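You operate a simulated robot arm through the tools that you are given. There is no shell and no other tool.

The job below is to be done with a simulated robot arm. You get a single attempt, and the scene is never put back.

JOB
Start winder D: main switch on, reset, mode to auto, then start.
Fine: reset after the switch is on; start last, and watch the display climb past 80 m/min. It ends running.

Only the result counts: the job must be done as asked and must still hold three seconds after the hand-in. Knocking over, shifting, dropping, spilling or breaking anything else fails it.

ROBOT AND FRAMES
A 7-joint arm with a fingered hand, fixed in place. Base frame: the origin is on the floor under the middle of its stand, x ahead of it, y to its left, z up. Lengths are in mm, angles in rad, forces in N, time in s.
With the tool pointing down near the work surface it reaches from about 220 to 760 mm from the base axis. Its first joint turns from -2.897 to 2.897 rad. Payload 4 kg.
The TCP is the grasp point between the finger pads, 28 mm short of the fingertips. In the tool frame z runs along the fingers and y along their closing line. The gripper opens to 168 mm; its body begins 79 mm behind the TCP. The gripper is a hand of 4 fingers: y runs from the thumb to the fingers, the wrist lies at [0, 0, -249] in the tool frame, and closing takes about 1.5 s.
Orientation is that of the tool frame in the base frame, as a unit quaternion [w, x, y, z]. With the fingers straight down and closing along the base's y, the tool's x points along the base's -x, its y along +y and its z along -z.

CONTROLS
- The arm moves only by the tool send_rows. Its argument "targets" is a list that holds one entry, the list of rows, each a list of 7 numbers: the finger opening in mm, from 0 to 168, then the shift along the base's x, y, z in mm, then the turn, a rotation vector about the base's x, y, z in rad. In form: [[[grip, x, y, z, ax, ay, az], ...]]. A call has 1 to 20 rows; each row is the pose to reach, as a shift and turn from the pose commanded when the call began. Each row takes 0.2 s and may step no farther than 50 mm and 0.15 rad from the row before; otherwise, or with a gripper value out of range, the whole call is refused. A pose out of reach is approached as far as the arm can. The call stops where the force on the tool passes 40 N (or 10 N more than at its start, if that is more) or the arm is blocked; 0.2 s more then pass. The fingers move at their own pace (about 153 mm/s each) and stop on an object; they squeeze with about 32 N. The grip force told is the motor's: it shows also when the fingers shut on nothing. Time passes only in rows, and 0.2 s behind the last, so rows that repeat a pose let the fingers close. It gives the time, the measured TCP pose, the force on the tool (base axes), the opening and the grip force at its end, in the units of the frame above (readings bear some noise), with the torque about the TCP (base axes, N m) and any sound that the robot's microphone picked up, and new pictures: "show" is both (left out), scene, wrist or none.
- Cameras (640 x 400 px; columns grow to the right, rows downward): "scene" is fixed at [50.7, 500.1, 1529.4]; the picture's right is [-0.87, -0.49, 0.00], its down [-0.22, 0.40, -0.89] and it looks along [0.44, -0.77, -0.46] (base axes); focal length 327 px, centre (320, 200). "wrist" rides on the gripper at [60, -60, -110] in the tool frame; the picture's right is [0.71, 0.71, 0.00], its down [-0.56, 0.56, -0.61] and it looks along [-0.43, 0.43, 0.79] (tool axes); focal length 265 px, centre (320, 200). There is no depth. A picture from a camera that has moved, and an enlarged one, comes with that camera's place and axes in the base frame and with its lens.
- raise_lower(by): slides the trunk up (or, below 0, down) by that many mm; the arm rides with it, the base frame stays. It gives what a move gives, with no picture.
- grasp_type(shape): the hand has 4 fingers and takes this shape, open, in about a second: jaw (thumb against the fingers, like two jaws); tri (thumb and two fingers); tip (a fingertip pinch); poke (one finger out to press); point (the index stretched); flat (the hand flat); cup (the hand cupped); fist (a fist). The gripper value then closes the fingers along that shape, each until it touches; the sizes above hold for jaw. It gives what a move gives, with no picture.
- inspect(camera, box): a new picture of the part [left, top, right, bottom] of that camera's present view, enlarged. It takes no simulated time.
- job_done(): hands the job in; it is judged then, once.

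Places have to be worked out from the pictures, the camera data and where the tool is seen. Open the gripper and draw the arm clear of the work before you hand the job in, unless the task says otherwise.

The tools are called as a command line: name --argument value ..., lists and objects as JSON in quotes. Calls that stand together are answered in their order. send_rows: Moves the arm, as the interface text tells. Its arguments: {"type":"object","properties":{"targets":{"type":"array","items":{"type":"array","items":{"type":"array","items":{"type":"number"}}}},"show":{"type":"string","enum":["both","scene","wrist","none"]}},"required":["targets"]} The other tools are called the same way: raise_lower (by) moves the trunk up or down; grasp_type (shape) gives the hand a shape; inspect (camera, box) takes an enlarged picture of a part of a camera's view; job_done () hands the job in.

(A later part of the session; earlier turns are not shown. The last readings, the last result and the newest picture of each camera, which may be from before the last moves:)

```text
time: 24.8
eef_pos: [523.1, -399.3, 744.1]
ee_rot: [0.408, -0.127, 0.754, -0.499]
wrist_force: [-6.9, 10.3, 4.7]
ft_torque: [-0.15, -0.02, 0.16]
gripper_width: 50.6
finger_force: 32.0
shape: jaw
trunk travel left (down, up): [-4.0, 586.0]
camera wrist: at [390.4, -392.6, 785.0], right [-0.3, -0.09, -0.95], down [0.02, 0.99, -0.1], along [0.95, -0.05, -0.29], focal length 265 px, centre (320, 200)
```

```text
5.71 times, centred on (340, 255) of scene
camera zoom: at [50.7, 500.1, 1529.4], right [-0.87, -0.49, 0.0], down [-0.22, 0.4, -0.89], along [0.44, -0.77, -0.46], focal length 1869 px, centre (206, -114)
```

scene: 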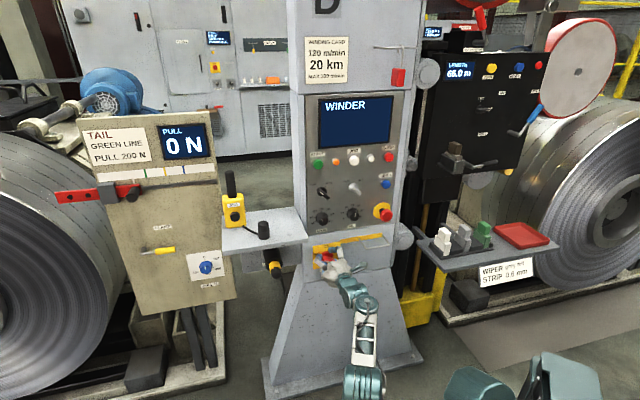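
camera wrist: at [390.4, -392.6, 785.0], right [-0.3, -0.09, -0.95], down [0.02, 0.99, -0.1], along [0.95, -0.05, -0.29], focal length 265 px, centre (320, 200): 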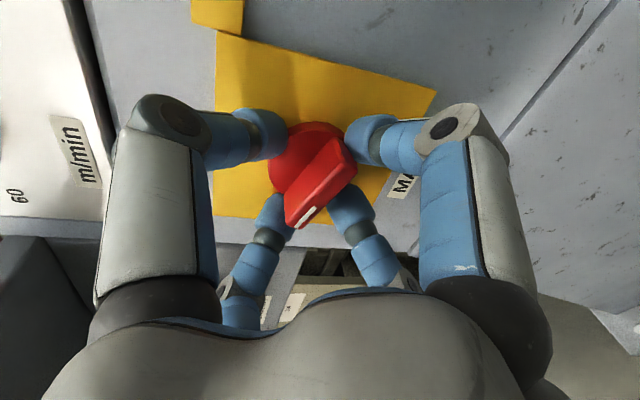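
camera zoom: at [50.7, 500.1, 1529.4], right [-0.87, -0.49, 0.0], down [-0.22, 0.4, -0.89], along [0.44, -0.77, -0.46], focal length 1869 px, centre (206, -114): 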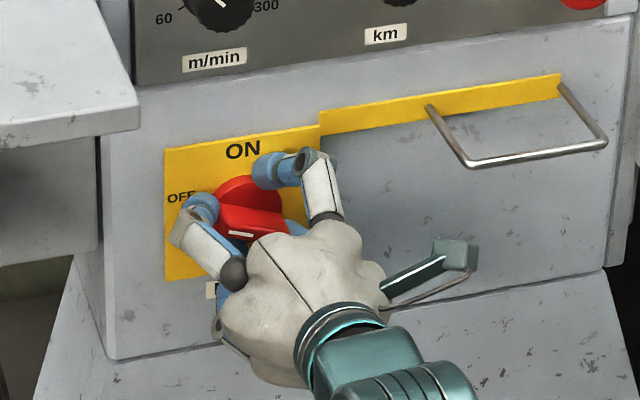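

The handle follows the hand (plate rotated in the wrist view while the bar stays fixed between the fingers). I keep turning clockwise.

send_rows --targets '[[[5, 0, 0, 0, 0.071, -0.071, 0], [5, 0, 0, 0, 0.142, -0.142, 0], [5, 0, 0, 0, 0.213, -0.213, 0], [5, 0, 0, 0, 0.284, -0.284, 0], [5, 0, 0, 0, 0.355, -0.355, 0], [5, 0, 0, 0, 0.426, -0.426, 0]]]'

inspect --camera "wrist" --box '[170, 60, 470, 260]'

inspect --camera "scene" --box '[300, 220, 380, 290]'

```text
time: 26.2
eef_pos: [523.4, -400.0, 744.8]
ee_rot: [0.574, 0.07, 0.738, -0.347]
wrist_force: [5.4, 2.6, 14.5]
ft_torque: [-0.37, -0.26, 0.14]
gripper_width: 50.5
finger_force: 31.7
shape: jaw
trunk travel left (down, up): [-4.0, 586.0]
camera wrist: at [385.2, -397.8, 728.5], right [0.12, 0.32, -0.94], down [-0.03, 0.95, 0.32], along [0.99, -0.01, 0.12], focal length 265 px, centre (320, 200)
```

scene: 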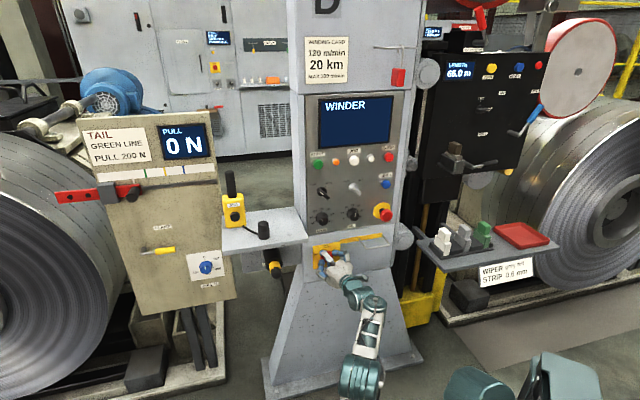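
wrist: 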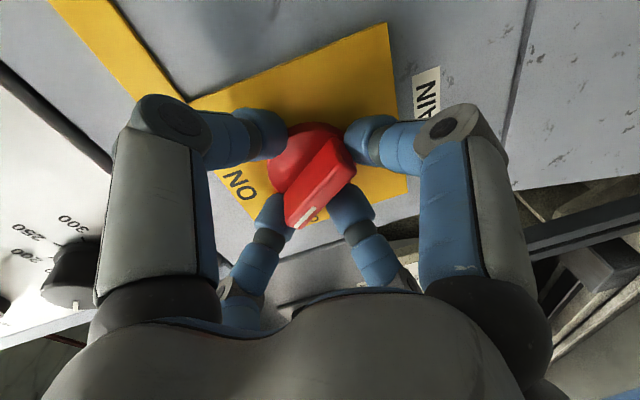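

```text
2.00 times, centred on (320, 160) of wrist
camera zoom: at [385.2, -397.8, 728.5], right [0.12, 0.32, -0.94], down [-0.03, 0.95, 0.32], along [0.99, -0.01, 0.12], focal length 531 px, centre (320, 280)
```

zoom: 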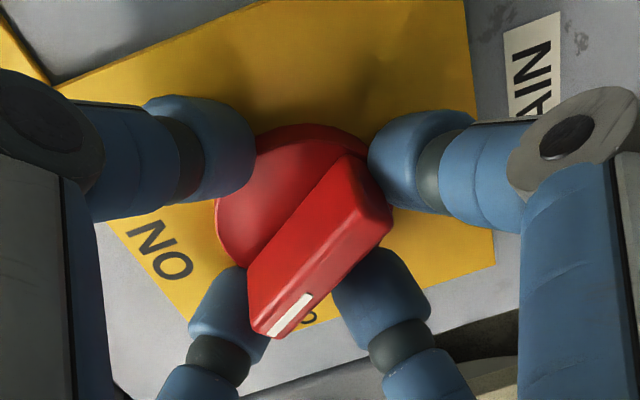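

```text
5.71 times, centred on (340, 255) of scene
camera zoom: at [50.7, 500.1, 1529.4], right [-0.87, -0.49, 0.0], down [-0.22, 0.4, -0.89], along [0.44, -0.77, -0.46], focal length 1869 px, centre (206, -114)
```

zoom: 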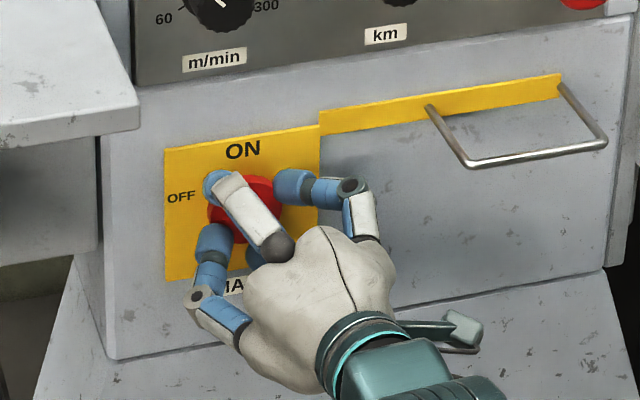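

The handle keeps following (about 57° turned). I turn the remaining ~33° to ON.

send_rows --targets '[[[5, 0, 0, 0, 0.071, -0.071, 0], [5, 0, 0, 0, 0.142, -0.142, 0], [5, 0, 0, 0, 0.213, -0.213, 0], [5, 0, 0, 0, 0.284, -0.284, 0], [5, 0, 0, 0, 0.355, -0.355, 0], [5, 0, 0, 0, 0.41, -0.41, 0]]]'

inspect --camera "wrist" --box '[170, 60, 470, 260]'

inspect --camera "scene" --box '[300, 220, 380, 290]'

inspect --camera "scene" --box '[300, 85, 410, 225]'

```text
time: 27.6
eef_pos: [521.6, -400.1, 746.2]
ee_rot: [0.686, 0.251, 0.661, -0.168]
wrist_force: [10.0, -1.5, 22.0]
ft_torque: [-0.41, -0.41, 0.07]
gripper_width: 49.6
finger_force: 31.8
shape: jaw
trunk travel left (down, up): [-4.0, 586.0]
camera wrist: at [402.3, -380.8, 679.3], right [0.45, 0.65, -0.62], down [-0.23, 0.75, 0.62], along [0.86, -0.14, 0.48], focal length 265 px, centre (320, 200)
```

scene: 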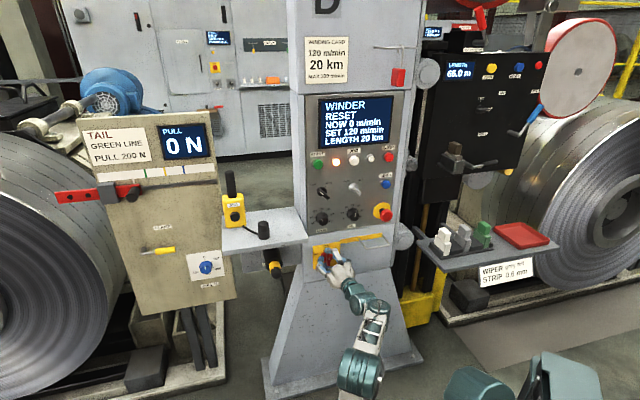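
wrist: 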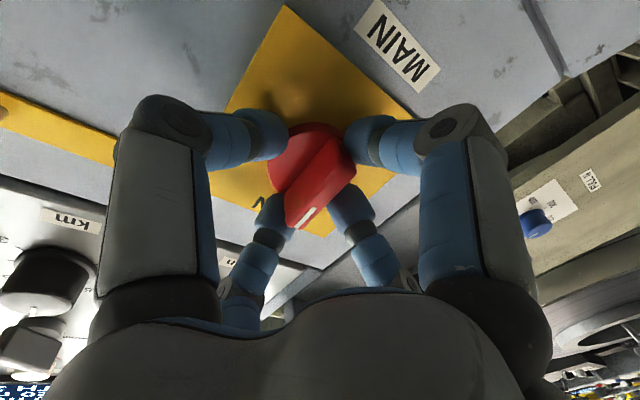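

```text
2.00 times, centred on (320, 160) of wrist
camera zoom: at [402.3, -380.8, 679.3], right [0.45, 0.65, -0.62], down [-0.23, 0.75, 0.62], along [0.86, -0.14, 0.48], focal length 531 px, centre (320, 280)
```

zoom: 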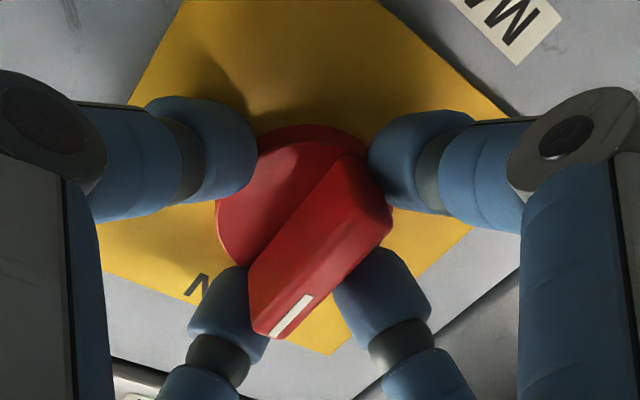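

```text
5.71 times, centred on (340, 255) of scene
camera zoom: at [50.7, 500.1, 1529.4], right [-0.87, -0.49, 0.0], down [-0.22, 0.4, -0.89], along [0.44, -0.77, -0.46], focal length 1869 px, centre (206, -114)
```

zoom: 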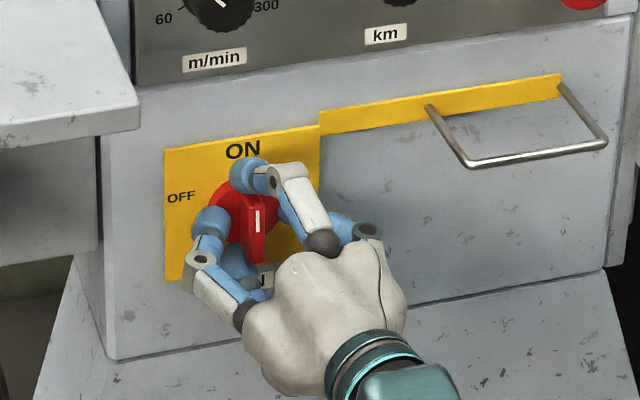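

```text
2.86 times, centred on (355, 155) of scene
camera zoom: at [50.7, 500.1, 1529.4], right [-0.87, -0.49, 0.0], down [-0.22, 0.4, -0.89], along [0.44, -0.77, -0.46], focal length 934 px, centre (220, 329)
```

zoom: 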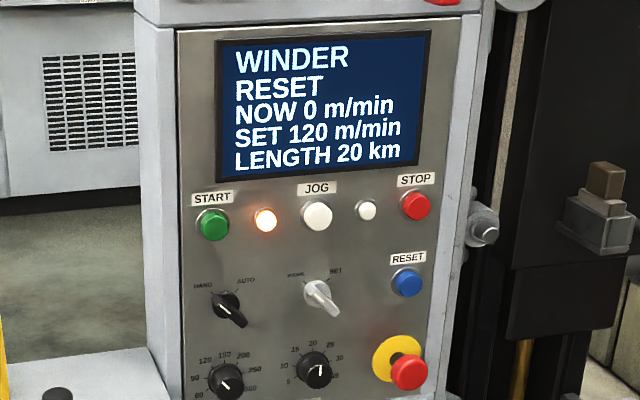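

MAIN is ON: the display lit up with "RESET … SET 120 m/min LENGTH 20 km" and the orange lamp is on. I open the fingers and back straight out along the hand axis.

send_rows --targets '[[[70, 0, 0, 0, 0, 0, 0], [90, 0, 0, 0, 0, 0, 0], [100, 0, 0, 0, 0, 0, 0], [100, -8, 6, 0, 0, 0, 0], [100, -18, 13, 0, 0, 0, 0], [100, -28, 20, 0, 0, 0, 0], [100, -38, 27, 0, 0, 0, 0]]]'

inspect --camera "scene" --box '[300, 220, 380, 290]'

```text
time: 29.2
eef_pos: [484.7, -373.9, 741.6]
ee_rot: [0.684, 0.252, 0.664, -0.168]
wrist_force: [0.3, 0.0, -0.6]
ft_torque: [-0.01, -0.01, 0.0]
gripper_width: 99.3
finger_force: 0.1
shape: jaw
trunk travel left (down, up): [-4.0, 586.0]
camera wrist: at [364.4, -354.2, 676.2], right [0.44, 0.65, -0.61], down [-0.23, 0.75, 0.63], along [0.87, -0.14, 0.48], focal length 265 px, centre (320, 200)
```

scene: 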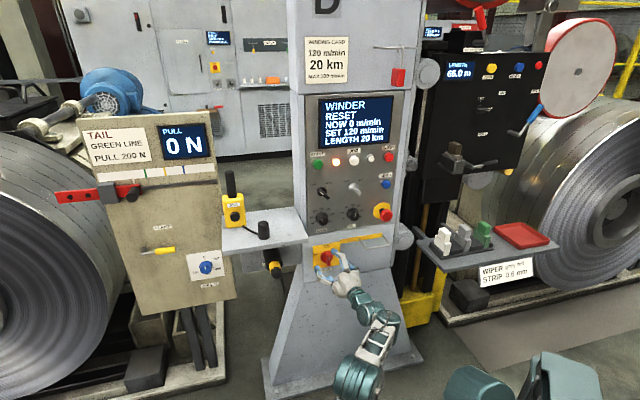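
wrist: 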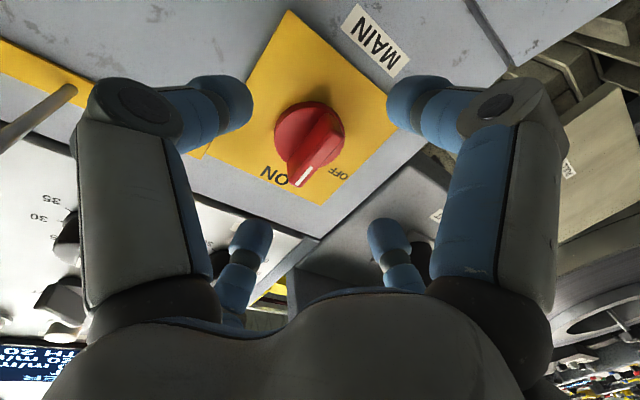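

```text
5.71 times, centred on (340, 255) of scene
camera zoom: at [50.7, 500.1, 1529.4], right [-0.87, -0.49, 0.0], down [-0.22, 0.4, -0.89], along [0.44, -0.77, -0.46], focal length 1869 px, centre (206, -114)
```

zoom: 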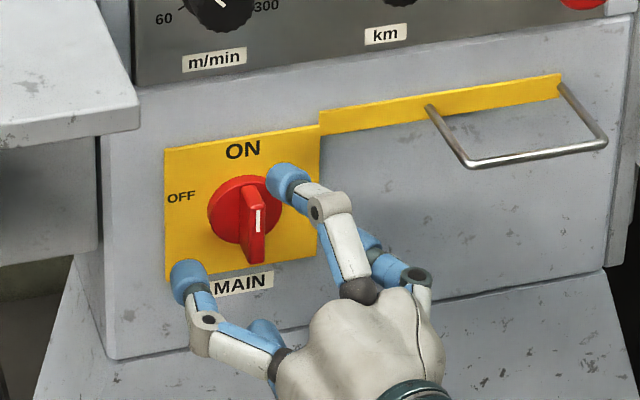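

MAIN sits cleanly at ON. I back off further, straighten the yaw and move right toward the panel centre before raising the trunk.

send_rows --targets '[[[100, -15, 2, 5, 0, 0, -0.04], [100, -30, 0, 10, 0, 0, -0.08], [100, -45, -6, 15, 0, 0, -0.12], [100, -60, -15, 20, 0, 0, -0.16], [100, -70, -25, 25, 0, 0, -0.18]]]' --show "none"

grasp_type --shape "poke"

inspect --camera "wrist" --box '[0, 0, 640, 400]'

inspect --camera "scene" --box '[290, 200, 450, 300]'

```text
time: 30.4
eef_pos: [415.8, -399.4, 767.2]
ee_rot: [0.667, 0.311, 0.638, -0.227]
wrist_force: [-0.2, -0.2, 0.4]
ft_torque: [-0.04, 0.01, 0.0]
gripper_width: 99.3
finger_force: 0.1
shape: jaw
trunk travel left (down, up): [-4.0, 586.0]
```

```text
time: 31.3
eef_pos: [415.3, -398.9, 766.6]
ee_rot: [0.666, 0.311, 0.638, -0.23]
wrist_force: [0.9, -0.6, -0.2]
ft_torque: [0.0, -0.01, 0.0]
gripper_width: 0.1
finger_force: 0.0
shape: poke
trunk travel left (down, up): [-4.0, 586.0]
```

```text
1.00 times, centred on (320, 200) of wrist (not enlarged: the box is as wide or as high as the picture)
camera zoom: at [299.4, -358.0, 701.7], right [0.55, 0.56, -0.61], down [-0.09, 0.77, 0.63], along [0.83, -0.29, 0.48], focal length 265 px, centre (320, 200)
```

zoom: 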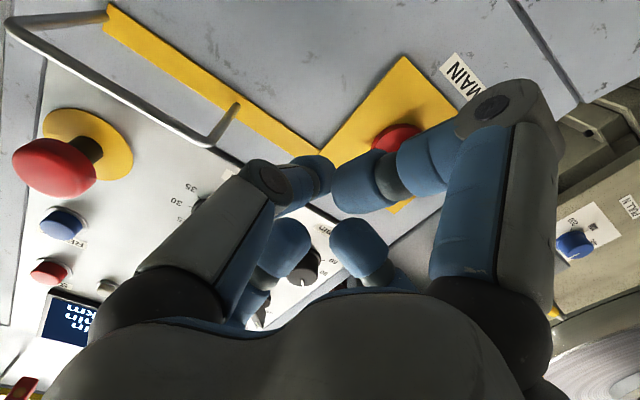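

```text
4.00 times, centred on (370, 250) of scene
camera zoom: at [50.7, 500.1, 1529.4], right [-0.87, -0.49, 0.0], down [-0.22, 0.4, -0.89], along [0.44, -0.77, -0.46], focal length 1308 px, centre (120, 0)
```

zoom: 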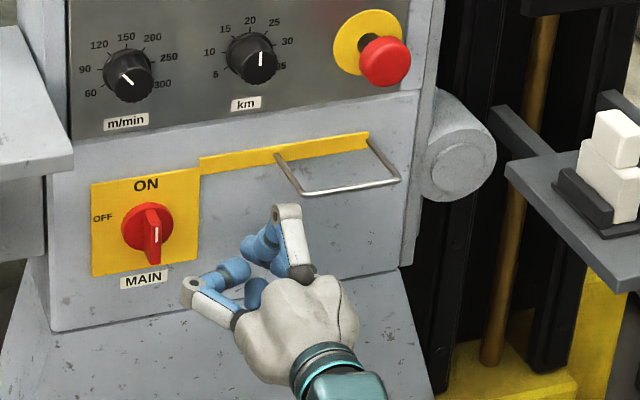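

I need to see which finger is extended in the poke shape.

inspect --camera "wrist" --box '[200, 100, 460, 300]'

inspect --camera "scene" --box '[330, 240, 390, 300]'

```text
2.00 times, centred on (330, 200) of wrist
camera zoom: at [299.4, -358.0, 701.7], right [0.55, 0.56, -0.61], down [-0.09, 0.77, 0.63], along [0.83, -0.29, 0.48], focal length 531 px, centre (300, 200)
```

zoom: 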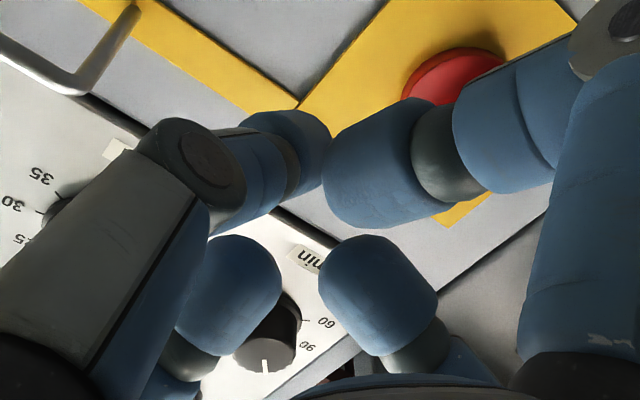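

```text
6.67 times, centred on (360, 270) of scene
camera zoom: at [50.7, 500.1, 1529.4], right [-0.87, -0.49, 0.0], down [-0.22, 0.4, -0.89], along [0.44, -0.77, -0.46], focal length 2180 px, centre (53, -267)
```

zoom: 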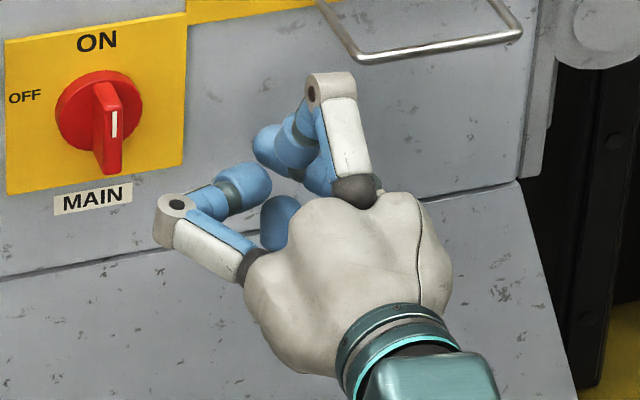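

No finger looks clearly extended yet; I try the "point" shape to compare.

grasp_type --shape "point"

inspect --camera "wrist" --box '[0, 0, 640, 400]'

inspect --camera "scene" --box '[320, 230, 400, 300]'

```text
time: 32.2
eef_pos: [415.5, -399.2, 767.4]
ee_rot: [0.666, 0.311, 0.638, -0.228]
wrist_force: [0.0, 0.0, -0.5]
ft_torque: [0.02, -0.01, 0.0]
gripper_width: 0.0
finger_force: 0.1
shape: point
trunk travel left (down, up): [-4.0, 586.0]
```

```text
1.00 times, centred on (320, 200) of wrist (not enlarged: the box is as wide or as high as the picture)
camera zoom: at [299.3, -358.0, 701.7], right [0.55, 0.56, -0.61], down [-0.09, 0.77, 0.63], along [0.83, -0.29, 0.48], focal length 265 px, centre (320, 200)
```

zoom: 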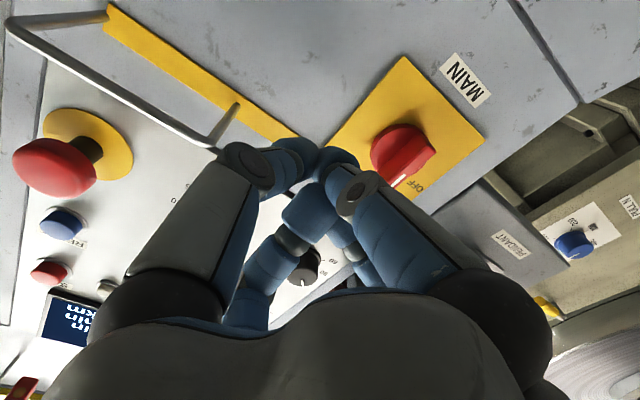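

```text
5.71 times, centred on (360, 265) of scene
camera zoom: at [50.7, 500.1, 1529.4], right [-0.87, -0.49, 0.0], down [-0.22, 0.4, -0.89], along [0.44, -0.77, -0.46], focal length 1869 px, centre (91, -171)
```

zoom: 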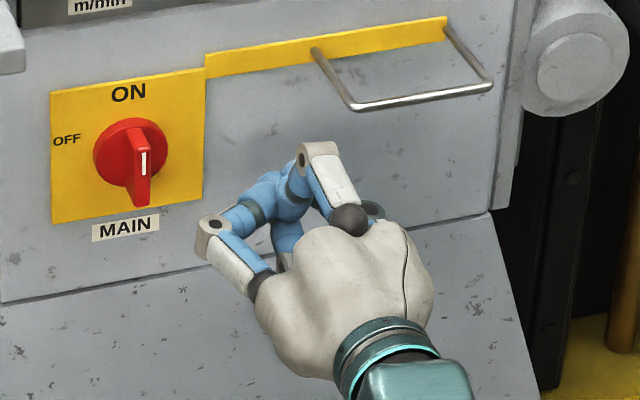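

The shape may still be settling; I let a bit of time pass and look again.

send_rows --targets '[[[0, 0, 0, 0, 0, 0, 0], [0, 0, 0, 0, 0, 0, 0], [0, 0, 0, 0, 0, 0, 0], [0, 0, 0, 0, 0, 0, 0]]]' --show "wrist"

inspect --camera "scene" --box '[320, 230, 400, 300]'

inspect --camera "wrist" --box '[200, 100, 460, 300]'

```text
time: 33.2
eef_pos: [414.6, -399.0, 768.0]
ee_rot: [0.666, 0.311, 0.638, -0.228]
wrist_force: [0.6, 0.1, -0.2]
ft_torque: [-0.01, -0.01, 0.0]
gripper_width: 0.0
finger_force: 0.1
shape: point
trunk travel left (down, up): [-4.0, 586.0]
camera wrist: at [299.3, -358.0, 701.8], right [0.55, 0.56, -0.61], down [-0.09, 0.77, 0.63], along [0.83, -0.29, 0.48], focal length 265 px, centre (320, 200)
```

wrist: 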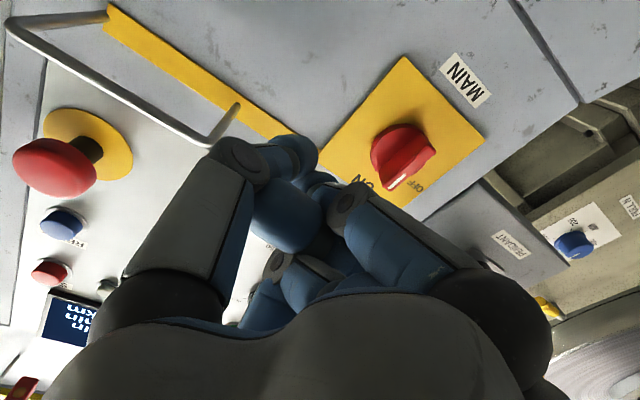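

```text
5.71 times, centred on (360, 265) of scene
camera zoom: at [50.7, 500.1, 1529.4], right [-0.87, -0.49, 0.0], down [-0.22, 0.4, -0.89], along [0.44, -0.77, -0.46], focal length 1869 px, centre (91, -171)
```

zoom: 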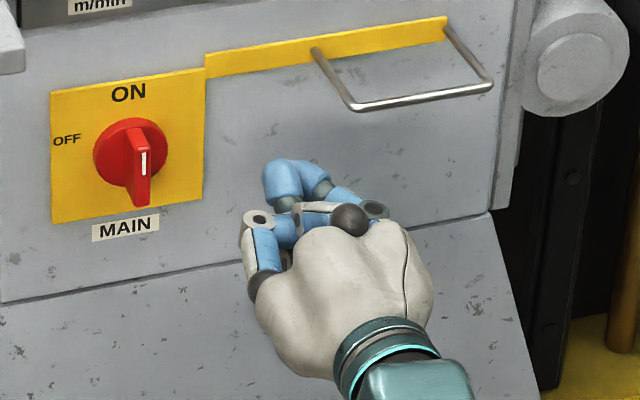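

```text
2.00 times, centred on (330, 200) of wrist
camera zoom: at [299.3, -358.0, 701.8], right [0.55, 0.56, -0.61], down [-0.09, 0.77, 0.63], along [0.83, -0.29, 0.48], focal length 531 px, centre (300, 200)
```

zoom: 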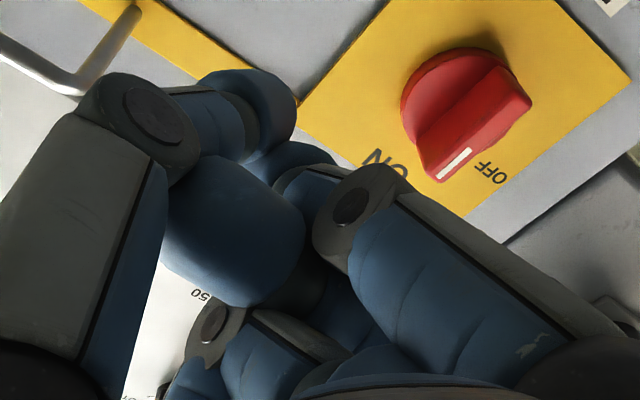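

Grip value 0 closed the shape up. I open it (168) to see the "point" shape in its open form.

send_rows --targets '[[[168, 0, 0, 0, 0, 0, 0], [168, 0, 0, 0, 0, 0, 0], [168, 0, 0, 0, 0, 0, 0], [168, 0, 0, 0, 0, 0, 0], [168, 0, 0, 0, 0, 0, 0], [168, 0, 0, 0, 0, 0, 0]]]' --show "wrist"

inspect --camera "scene" --box '[320, 230, 400, 300]'

```text
time: 34.6
eef_pos: [415.7, -399.3, 766.9]
ee_rot: [0.666, 0.312, 0.638, -0.229]
wrist_force: [0.3, -0.2, 0.0]
ft_torque: [0.0, 0.0, 0.01]
gripper_width: 0.0
finger_force: 0.0
shape: point
trunk travel left (down, up): [-4.0, 586.0]
camera wrist: at [299.3, -358.0, 701.8], right [0.55, 0.56, -0.61], down [-0.09, 0.77, 0.63], along [0.83, -0.29, 0.48], focal length 265 px, centre (320, 200)
```

wrist: 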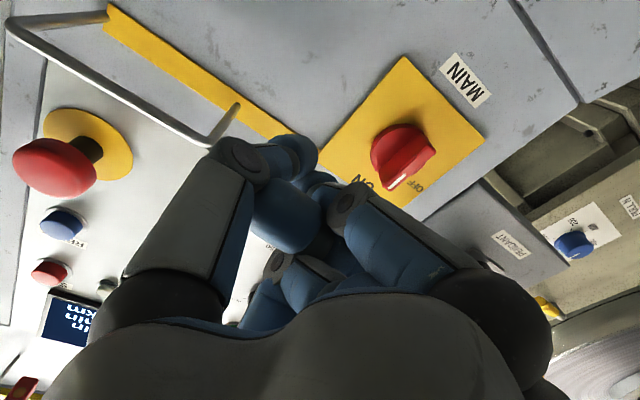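

```text
5.71 times, centred on (360, 265) of scene
camera zoom: at [50.7, 500.1, 1529.4], right [-0.87, -0.49, 0.0], down [-0.22, 0.4, -0.89], along [0.44, -0.77, -0.46], focal length 1869 px, centre (91, -171)
```

zoom: 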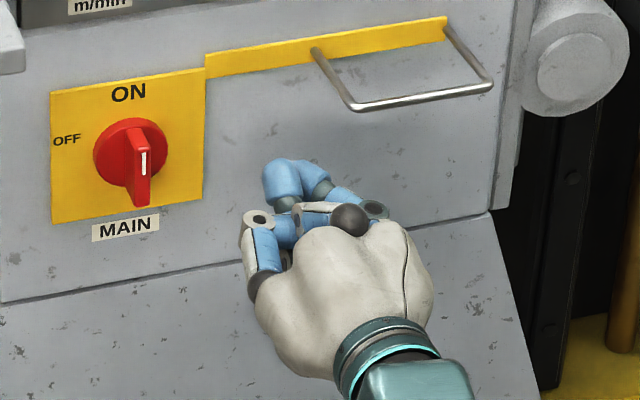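

Unclear which finger leads here. I go back to "poke" and let it settle fully before looking.

grasp_type --shape "poke"

send_rows --targets '[[[168, 0, 0, 0, 0, 0, 0], [168, 0, 0, 0, 0, 0, 0], [168, 0, 0, 0, 0, 0, 0], [168, 0, 0, 0, 0, 0, 0], [168, 0, 0, 0, 0, 0, 0], [168, 0, 0, 0, 0, 0, 0]]]' --show "wrist"

inspect --camera "scene" --box '[320, 230, 400, 300]'

inspect --camera "wrist" --box '[200, 100, 460, 300]'

```text
time: 35.5
eef_pos: [415.5, -400.0, 767.7]
ee_rot: [0.666, 0.311, 0.638, -0.228]
wrist_force: [-0.2, 0.1, 0.7]
ft_torque: [0.01, -0.01, 0.02]
gripper_width: 0.1
finger_force: 0.1
shape: poke
trunk travel left (down, up): [-4.0, 586.0]
```

```text
time: 36.9
eef_pos: [414.9, -399.3, 768.5]
ee_rot: [0.666, 0.311, 0.638, -0.228]
wrist_force: [0.2, 0.3, 0.1]
ft_torque: [-0.01, -0.02, 0.0]
gripper_width: 0.0
finger_force: 0.0
shape: poke
trunk travel left (down, up): [-4.0, 586.0]
camera wrist: at [299.3, -358.0, 701.7], right [0.55, 0.56, -0.61], down [-0.09, 0.77, 0.63], along [0.83, -0.29, 0.48], focal length 265 px, centre (320, 200)
```

wrist: 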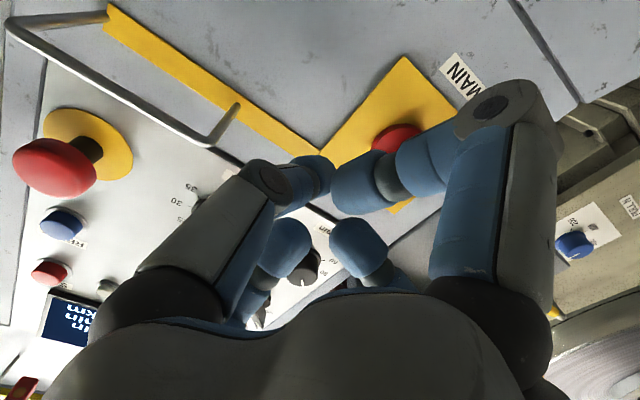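

```text
5.71 times, centred on (360, 265) of scene
camera zoom: at [50.7, 500.1, 1529.4], right [-0.87, -0.49, 0.0], down [-0.22, 0.4, -0.89], along [0.44, -0.77, -0.46], focal length 1869 px, centre (91, -171)
```

zoom: 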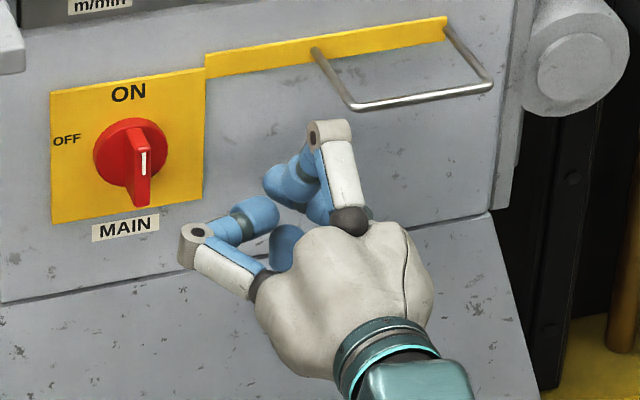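

```text
2.00 times, centred on (330, 200) of wrist
camera zoom: at [299.3, -358.0, 701.7], right [0.55, 0.56, -0.61], down [-0.09, 0.77, 0.63], along [0.83, -0.29, 0.48], focal length 531 px, centre (300, 200)
```

zoom: 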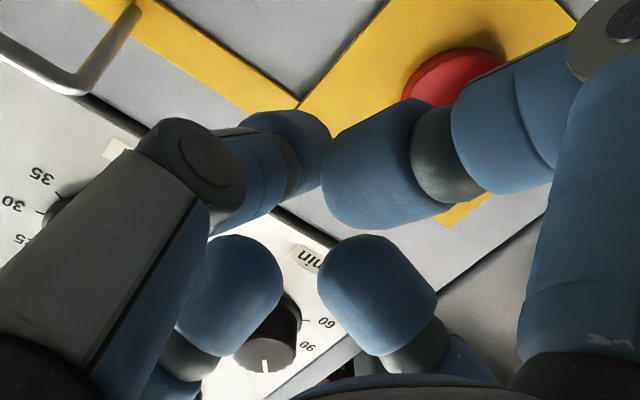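

Let me zoom in more on the fingertips to be sure which one pokes forward.

inspect --camera "scene" --box '[345, 245, 375, 280]'

inspect --camera "wrist" --box '[260, 130, 400, 260]'

```text
11.43 times, centred on (360, 262) of scene
camera zoom: at [50.7, 500.1, 1529.4], right [-0.87, -0.49, 0.0], down [-0.22, 0.4, -0.89], along [0.44, -0.77, -0.46], focal length 3738 px, centre (-137, -514)
```

zoom: 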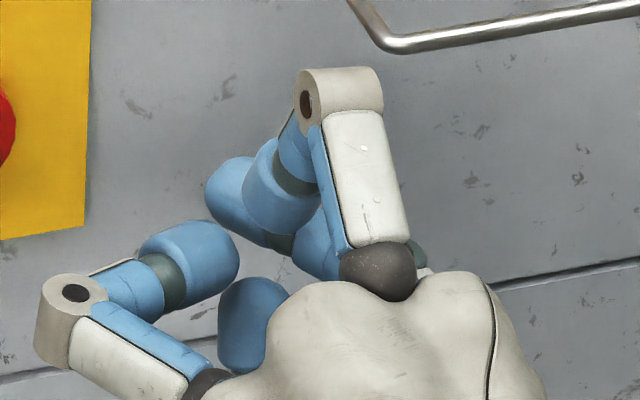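

```text
3.08 times, centred on (330, 195) of wrist
camera zoom: at [299.3, -358.0, 701.7], right [0.55, 0.56, -0.61], down [-0.09, 0.77, 0.63], along [0.83, -0.29, 0.48], focal length 817 px, centre (289, 215)
```

zoom: 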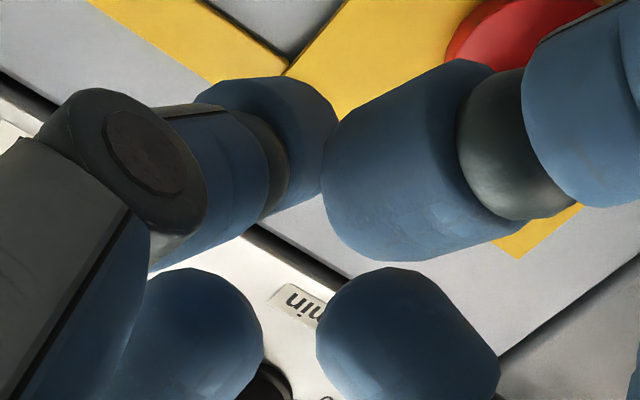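

The thumb-side finger pokes forward along the tool axis, tip about 28 mm ahead of the TCP; the others are curled back. I raise the trunk by 200 to bring the hand up to the RESET level.

raise_lower --by 200

send_rows --targets '[[[168, -4, -4, 8, -0.092, 0.092, 0], [168, -8, -8, 16, -0.184, 0.184, 0], [168, -12, -12, 24, -0.276, 0.276, 0], [168, -16, -16, 32, -0.368, 0.368, 0], [168, -20, -20, 40, -0.46, 0.46, 0], [168, -24, -24, 48, -0.552, 0.552, 0], [168, -30, -30, 56, -0.63, 0.63, 0]]]'

```text
time: 39.0
eef_pos: [414.4, -399.6, 968.5]
ee_rot: [0.666, 0.311, 0.638, -0.229]
wrist_force: [0.4, -0.3, -0.1]
ft_torque: [0.03, -0.03, -0.03]
gripper_width: 0.2
finger_force: 0.0
shape: poke
trunk travel left (down, up): [-204.0, 386.0]
```

```text
time: 40.6
eef_pos: [384.1, -427.4, 1023.9]
ee_rot: [0.501, 0.007, 0.71, -0.496]
wrist_force: [0.0, -0.3, -0.3]
ft_torque: [0.0, -0.01, -0.01]
gripper_width: 0.0
finger_force: 0.0
shape: poke
trunk travel left (down, up): [-204.0, 386.0]
camera wrist: at [246.3, -410.6, 1023.4], right [0.01, 0.02, -1.0], down [0.13, 0.99, 0.02], along [0.99, -0.13, 0.0], focal length 265 px, centre (320, 200)
```

scene: 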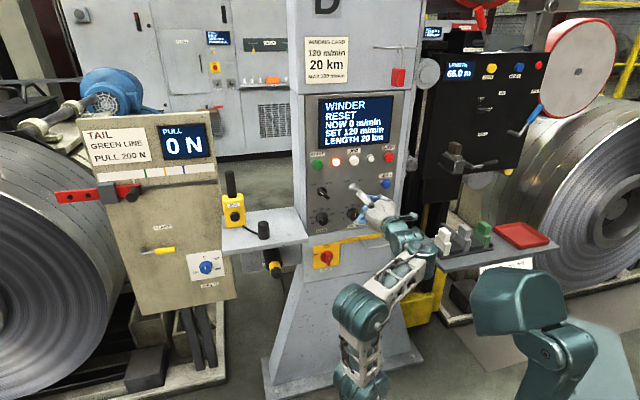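
wrist: 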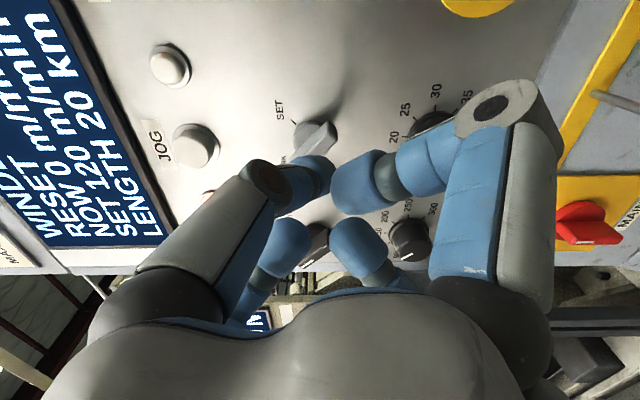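

Now everything is in reach. TCP [384, -427, 1024]. I move right along the panel by ~109 mm to be in front of RESET.

send_rows --targets '[[[168, -13, -13, 0, 0, 0, 0], [168, -26, -26, 0, 0, 0, 0], [168, -39, -39, 0, 0, 0, 0], [168, -52, -52, 0, 0, 0, 0], [168, -65, -65, 0, 0, 0, 0], [168, -77, -77, 0, 0, 0, 0]]]'

inspect --camera "wrist" --box '[220, 50, 420, 200]'

inspect --camera "scene" --box '[340, 140, 420, 210]'

```text
time: 42.0
eef_pos: [307.8, -505.4, 1023.6]
ee_rot: [0.502, 0.007, 0.709, -0.495]
wrist_force: [0.0, -0.1, -0.1]
ft_torque: [0.02, -0.01, -0.01]
gripper_width: 0.0
finger_force: 0.0
shape: poke
trunk travel left (down, up): [-204.0, 386.0]
camera wrist: at [170.0, -487.6, 1023.0], right [0.01, 0.02, -1.0], down [0.13, 0.99, 0.02], along [0.99, -0.13, 0.01], focal length 265 px, centre (320, 200)
```

scene: 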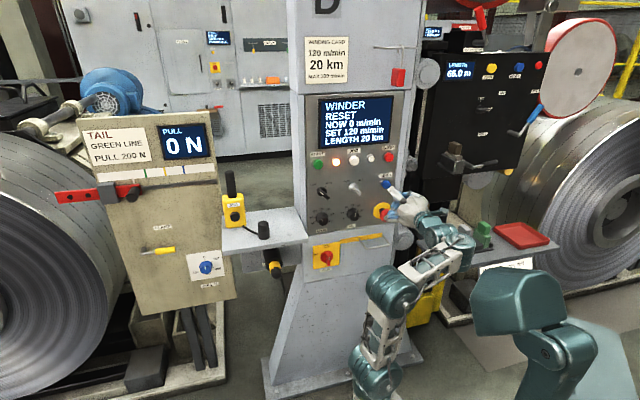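
wrist: 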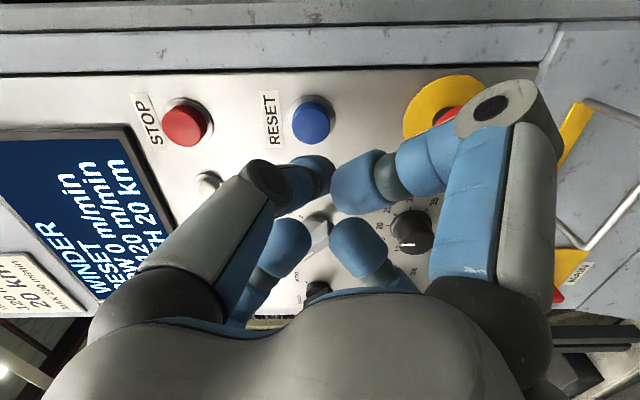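

```text
2.67 times, centred on (320, 125) of wrist
camera zoom: at [170.0, -487.6, 1023.0], right [0.01, 0.02, -1.0], down [0.13, 0.99, 0.02], along [0.99, -0.13, 0.01], focal length 708 px, centre (320, 400)
```

zoom: 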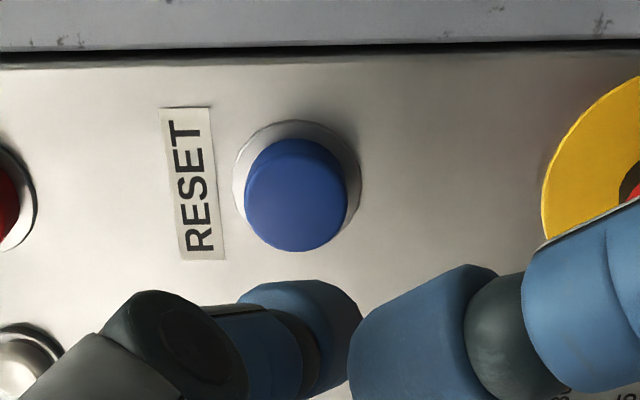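

```text
5.71 times, centred on (380, 175) of scene
camera zoom: at [50.7, 500.1, 1529.4], right [-0.87, -0.49, 0.0], down [-0.22, 0.4, -0.89], along [0.44, -0.77, -0.46], focal length 1869 px, centre (-23, 343)
```

zoom: 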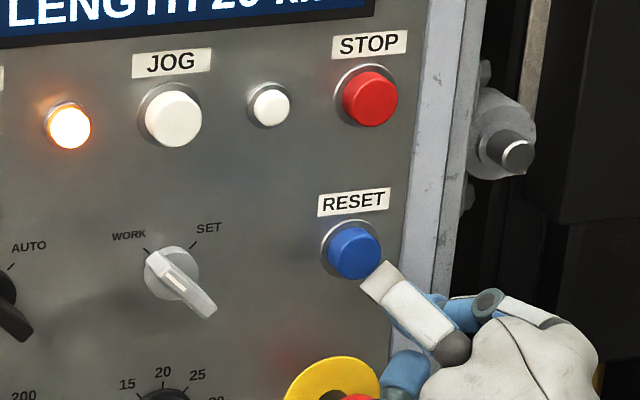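

RESET's cap is at about [382, -579, 1030]; the tool axis is 6 mm low. I raise by 6 and advance 60 mm toward it, stopping short of contact.

send_rows --targets '[[[168, 10, -10, 3, 0, 0, 0], [168, 20, -20, 6, 0, 0, 0], [168, 30, -30, 6, 0, 0, 0], [168, 40, -40, 6, 0, 0, 0]]]'

inspect --camera "wrist" --box '[220, 50, 420, 200]'

inspect --camera "scene" --box '[340, 140, 420, 210]'

```text
time: 43.0
eef_pos: [347.5, -546.4, 1030.3]
ee_rot: [0.502, 0.008, 0.709, -0.495]
wrist_force: [-0.3, 0.8, 0.4]
ft_torque: [-0.01, -0.05, 0.01]
gripper_width: 0.1
finger_force: 0.1
shape: poke
trunk travel left (down, up): [-204.0, 386.0]
camera wrist: at [209.8, -528.3, 1028.9], right [0.01, 0.02, -1.0], down [0.13, 0.99, 0.02], along [0.99, -0.13, 0.01], focal length 265 px, centre (320, 200)
```

scene: 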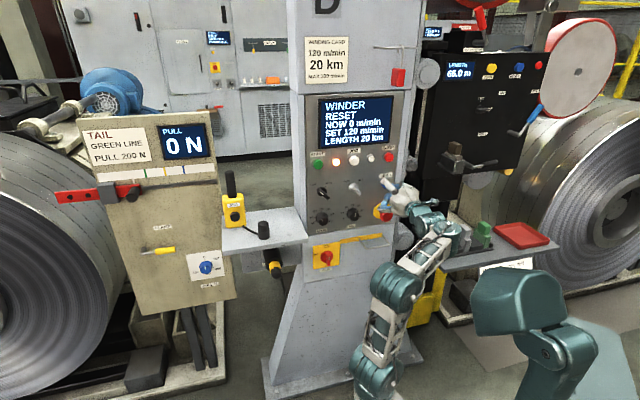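
wrist: 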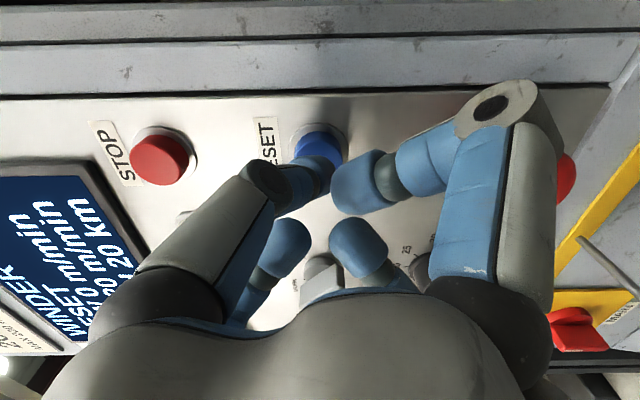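

```text
2.67 times, centred on (320, 125) of wrist
camera zoom: at [209.8, -528.3, 1028.9], right [0.01, 0.02, -1.0], down [0.13, 0.99, 0.02], along [0.99, -0.13, 0.01], focal length 708 px, centre (320, 400)
```

zoom: 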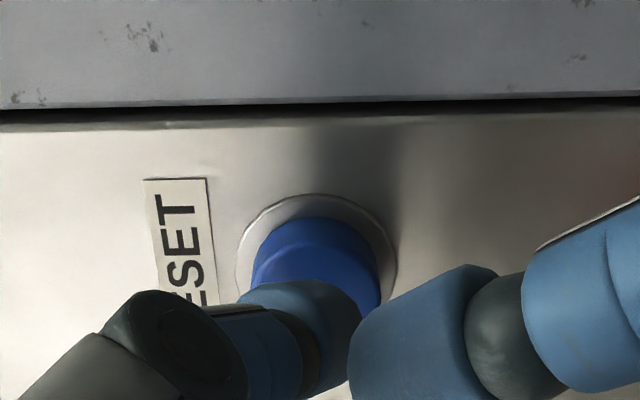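

```text
5.71 times, centred on (380, 175) of scene
camera zoom: at [50.7, 500.1, 1529.4], right [-0.87, -0.49, 0.0], down [-0.22, 0.4, -0.89], along [0.44, -0.77, -0.46], focal length 1869 px, centre (-23, 343)
```

zoom: 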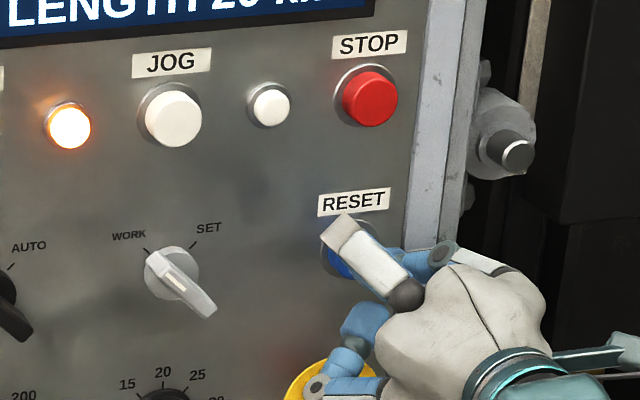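

Aligned in front of RESET with about 20 mm to go. I advance in small steps until contact.

send_rows --targets '[[[168, 5, -5, 0, 0, 0, 0], [168, 10, -10, 0, 0, 0, 0], [168, 12, -12, 0, 0, 0, 0], [168, 14, -14, 0, 0, 0, 0]]]'

inspect --camera "wrist" --box '[220, 50, 420, 200]'

```text
time: 44.0
eef_pos: [361.1, -559.4, 1030.3]
ee_rot: [0.501, 0.008, 0.709, -0.496]
wrist_force: [-7.0, 7.3, -1.1]
ft_torque: [0.0, 0.03, 0.06]
gripper_width: 0.0
finger_force: 0.1
shape: poke
trunk travel left (down, up): [-204.0, 386.0]
heard: click
camera wrist: at [222.4, -541.0, 1029.7], right [0.01, 0.02, -1.0], down [0.13, 0.99, 0.02], along [0.99, -0.13, 0.01], focal length 265 px, centre (320, 200)
```

scene: 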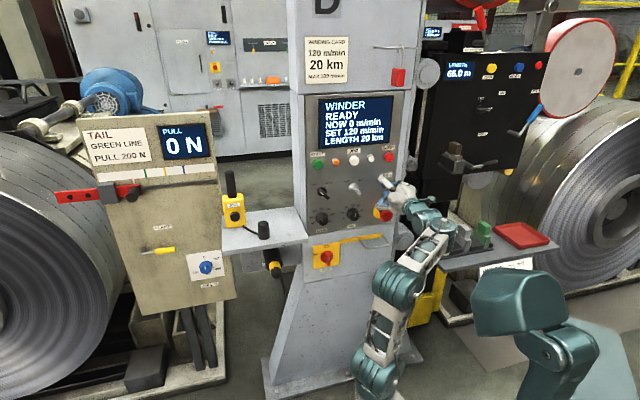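
wrist: 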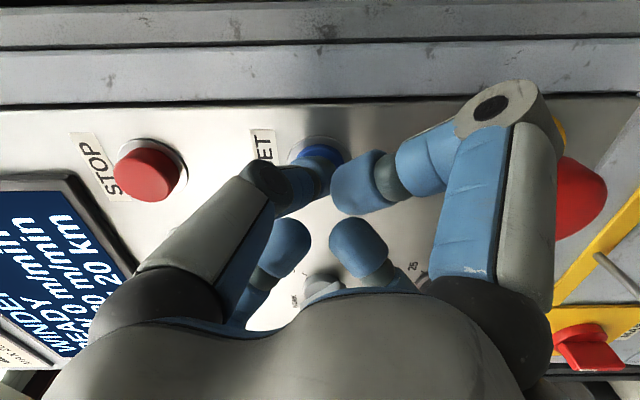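

```text
2.67 times, centred on (320, 125) of wrist
camera zoom: at [222.4, -541.0, 1029.7], right [0.01, 0.02, -1.0], down [0.13, 0.99, 0.02], along [0.99, -0.13, 0.01], focal length 708 px, centre (320, 400)
```

zoom: 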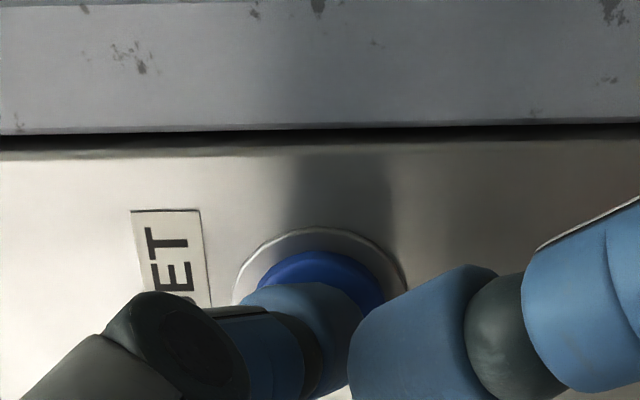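

RESET clicked and the display now reads READY. I back off and move left along the panel toward the HAND/AUTO selector.

send_rows --targets '[[[168, -10, 10, 0, 0, 0, 0], [168, -22, 22, 0, 0, 0, 0], [168, -34, 34, 0, 0, 0, 0], [168, -46, 46, 0, 0, 0, 0], [168, -30, 62, 0, 0, 0, 0], [168, -12, 80, 0, 0, 0, 0], [168, 6, 98, 0, 0, 0, 0], [168, 24, 116, 0, 0, 0, 0], [168, 42, 134, 0, 0, 0, 0], [168, 60, 152, 0, 0, 0, 0], [168, 78, 170, 0, 0, 0, 0], [168, 96, 188, 0, 0, 0, 0], [168, 114, 206, 0, 0, 0, 0], [168, 130, 222, 0, 0, 0, 0]]]'

inspect --camera "wrist" --box '[220, 50, 420, 200]'

inspect --camera "scene" --box '[300, 140, 380, 210]'

```text
time: 47.0
eef_pos: [491.1, -338.4, 1030.7]
ee_rot: [0.502, 0.008, 0.71, -0.494]
wrist_force: [-0.1, -1.1, 0.0]
ft_torque: [0.01, -0.03, 0.03]
gripper_width: 0.2
finger_force: 0.1
shape: poke
trunk travel left (down, up): [-204.0, 386.0]
camera wrist: at [353.7, -319.6, 1029.9], right [0.01, 0.02, -1.0], down [0.13, 0.99, 0.02], along [0.99, -0.13, 0.01], focal length 265 px, centre (320, 200)
```

scene: 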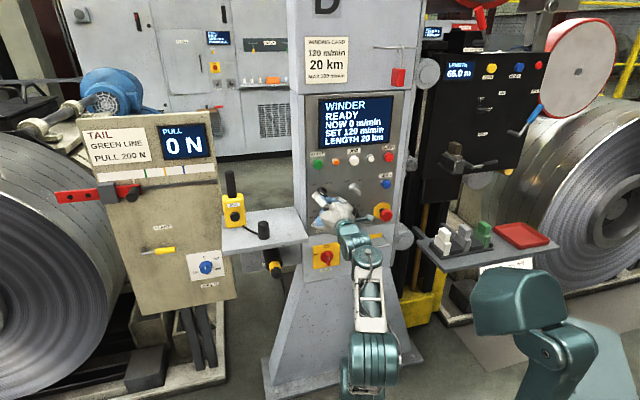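
wrist: 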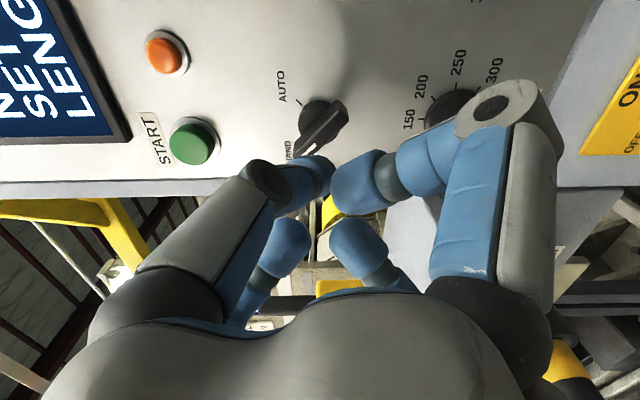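

```text
2.67 times, centred on (320, 125) of wrist
camera zoom: at [353.7, -319.6, 1029.9], right [0.01, 0.02, -1.0], down [0.13, 0.99, 0.02], along [0.99, -0.13, 0.01], focal length 708 px, centre (320, 400)
```

zoom: 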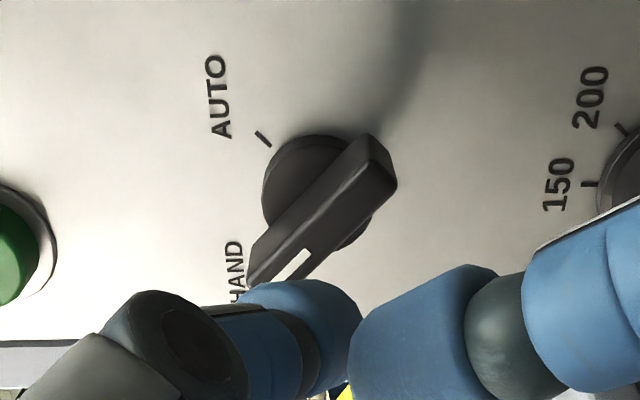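

```text
5.71 times, centred on (340, 175) of scene
camera zoom: at [50.7, 500.1, 1529.4], right [-0.87, -0.49, 0.0], down [-0.22, 0.4, -0.89], along [0.44, -0.77, -0.46], focal length 1869 px, centre (206, 343)
```

zoom: 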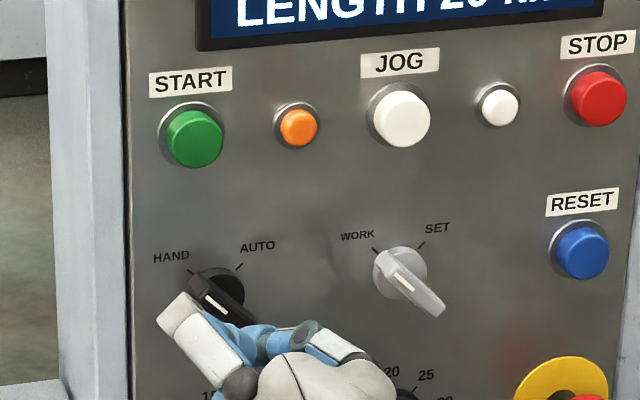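

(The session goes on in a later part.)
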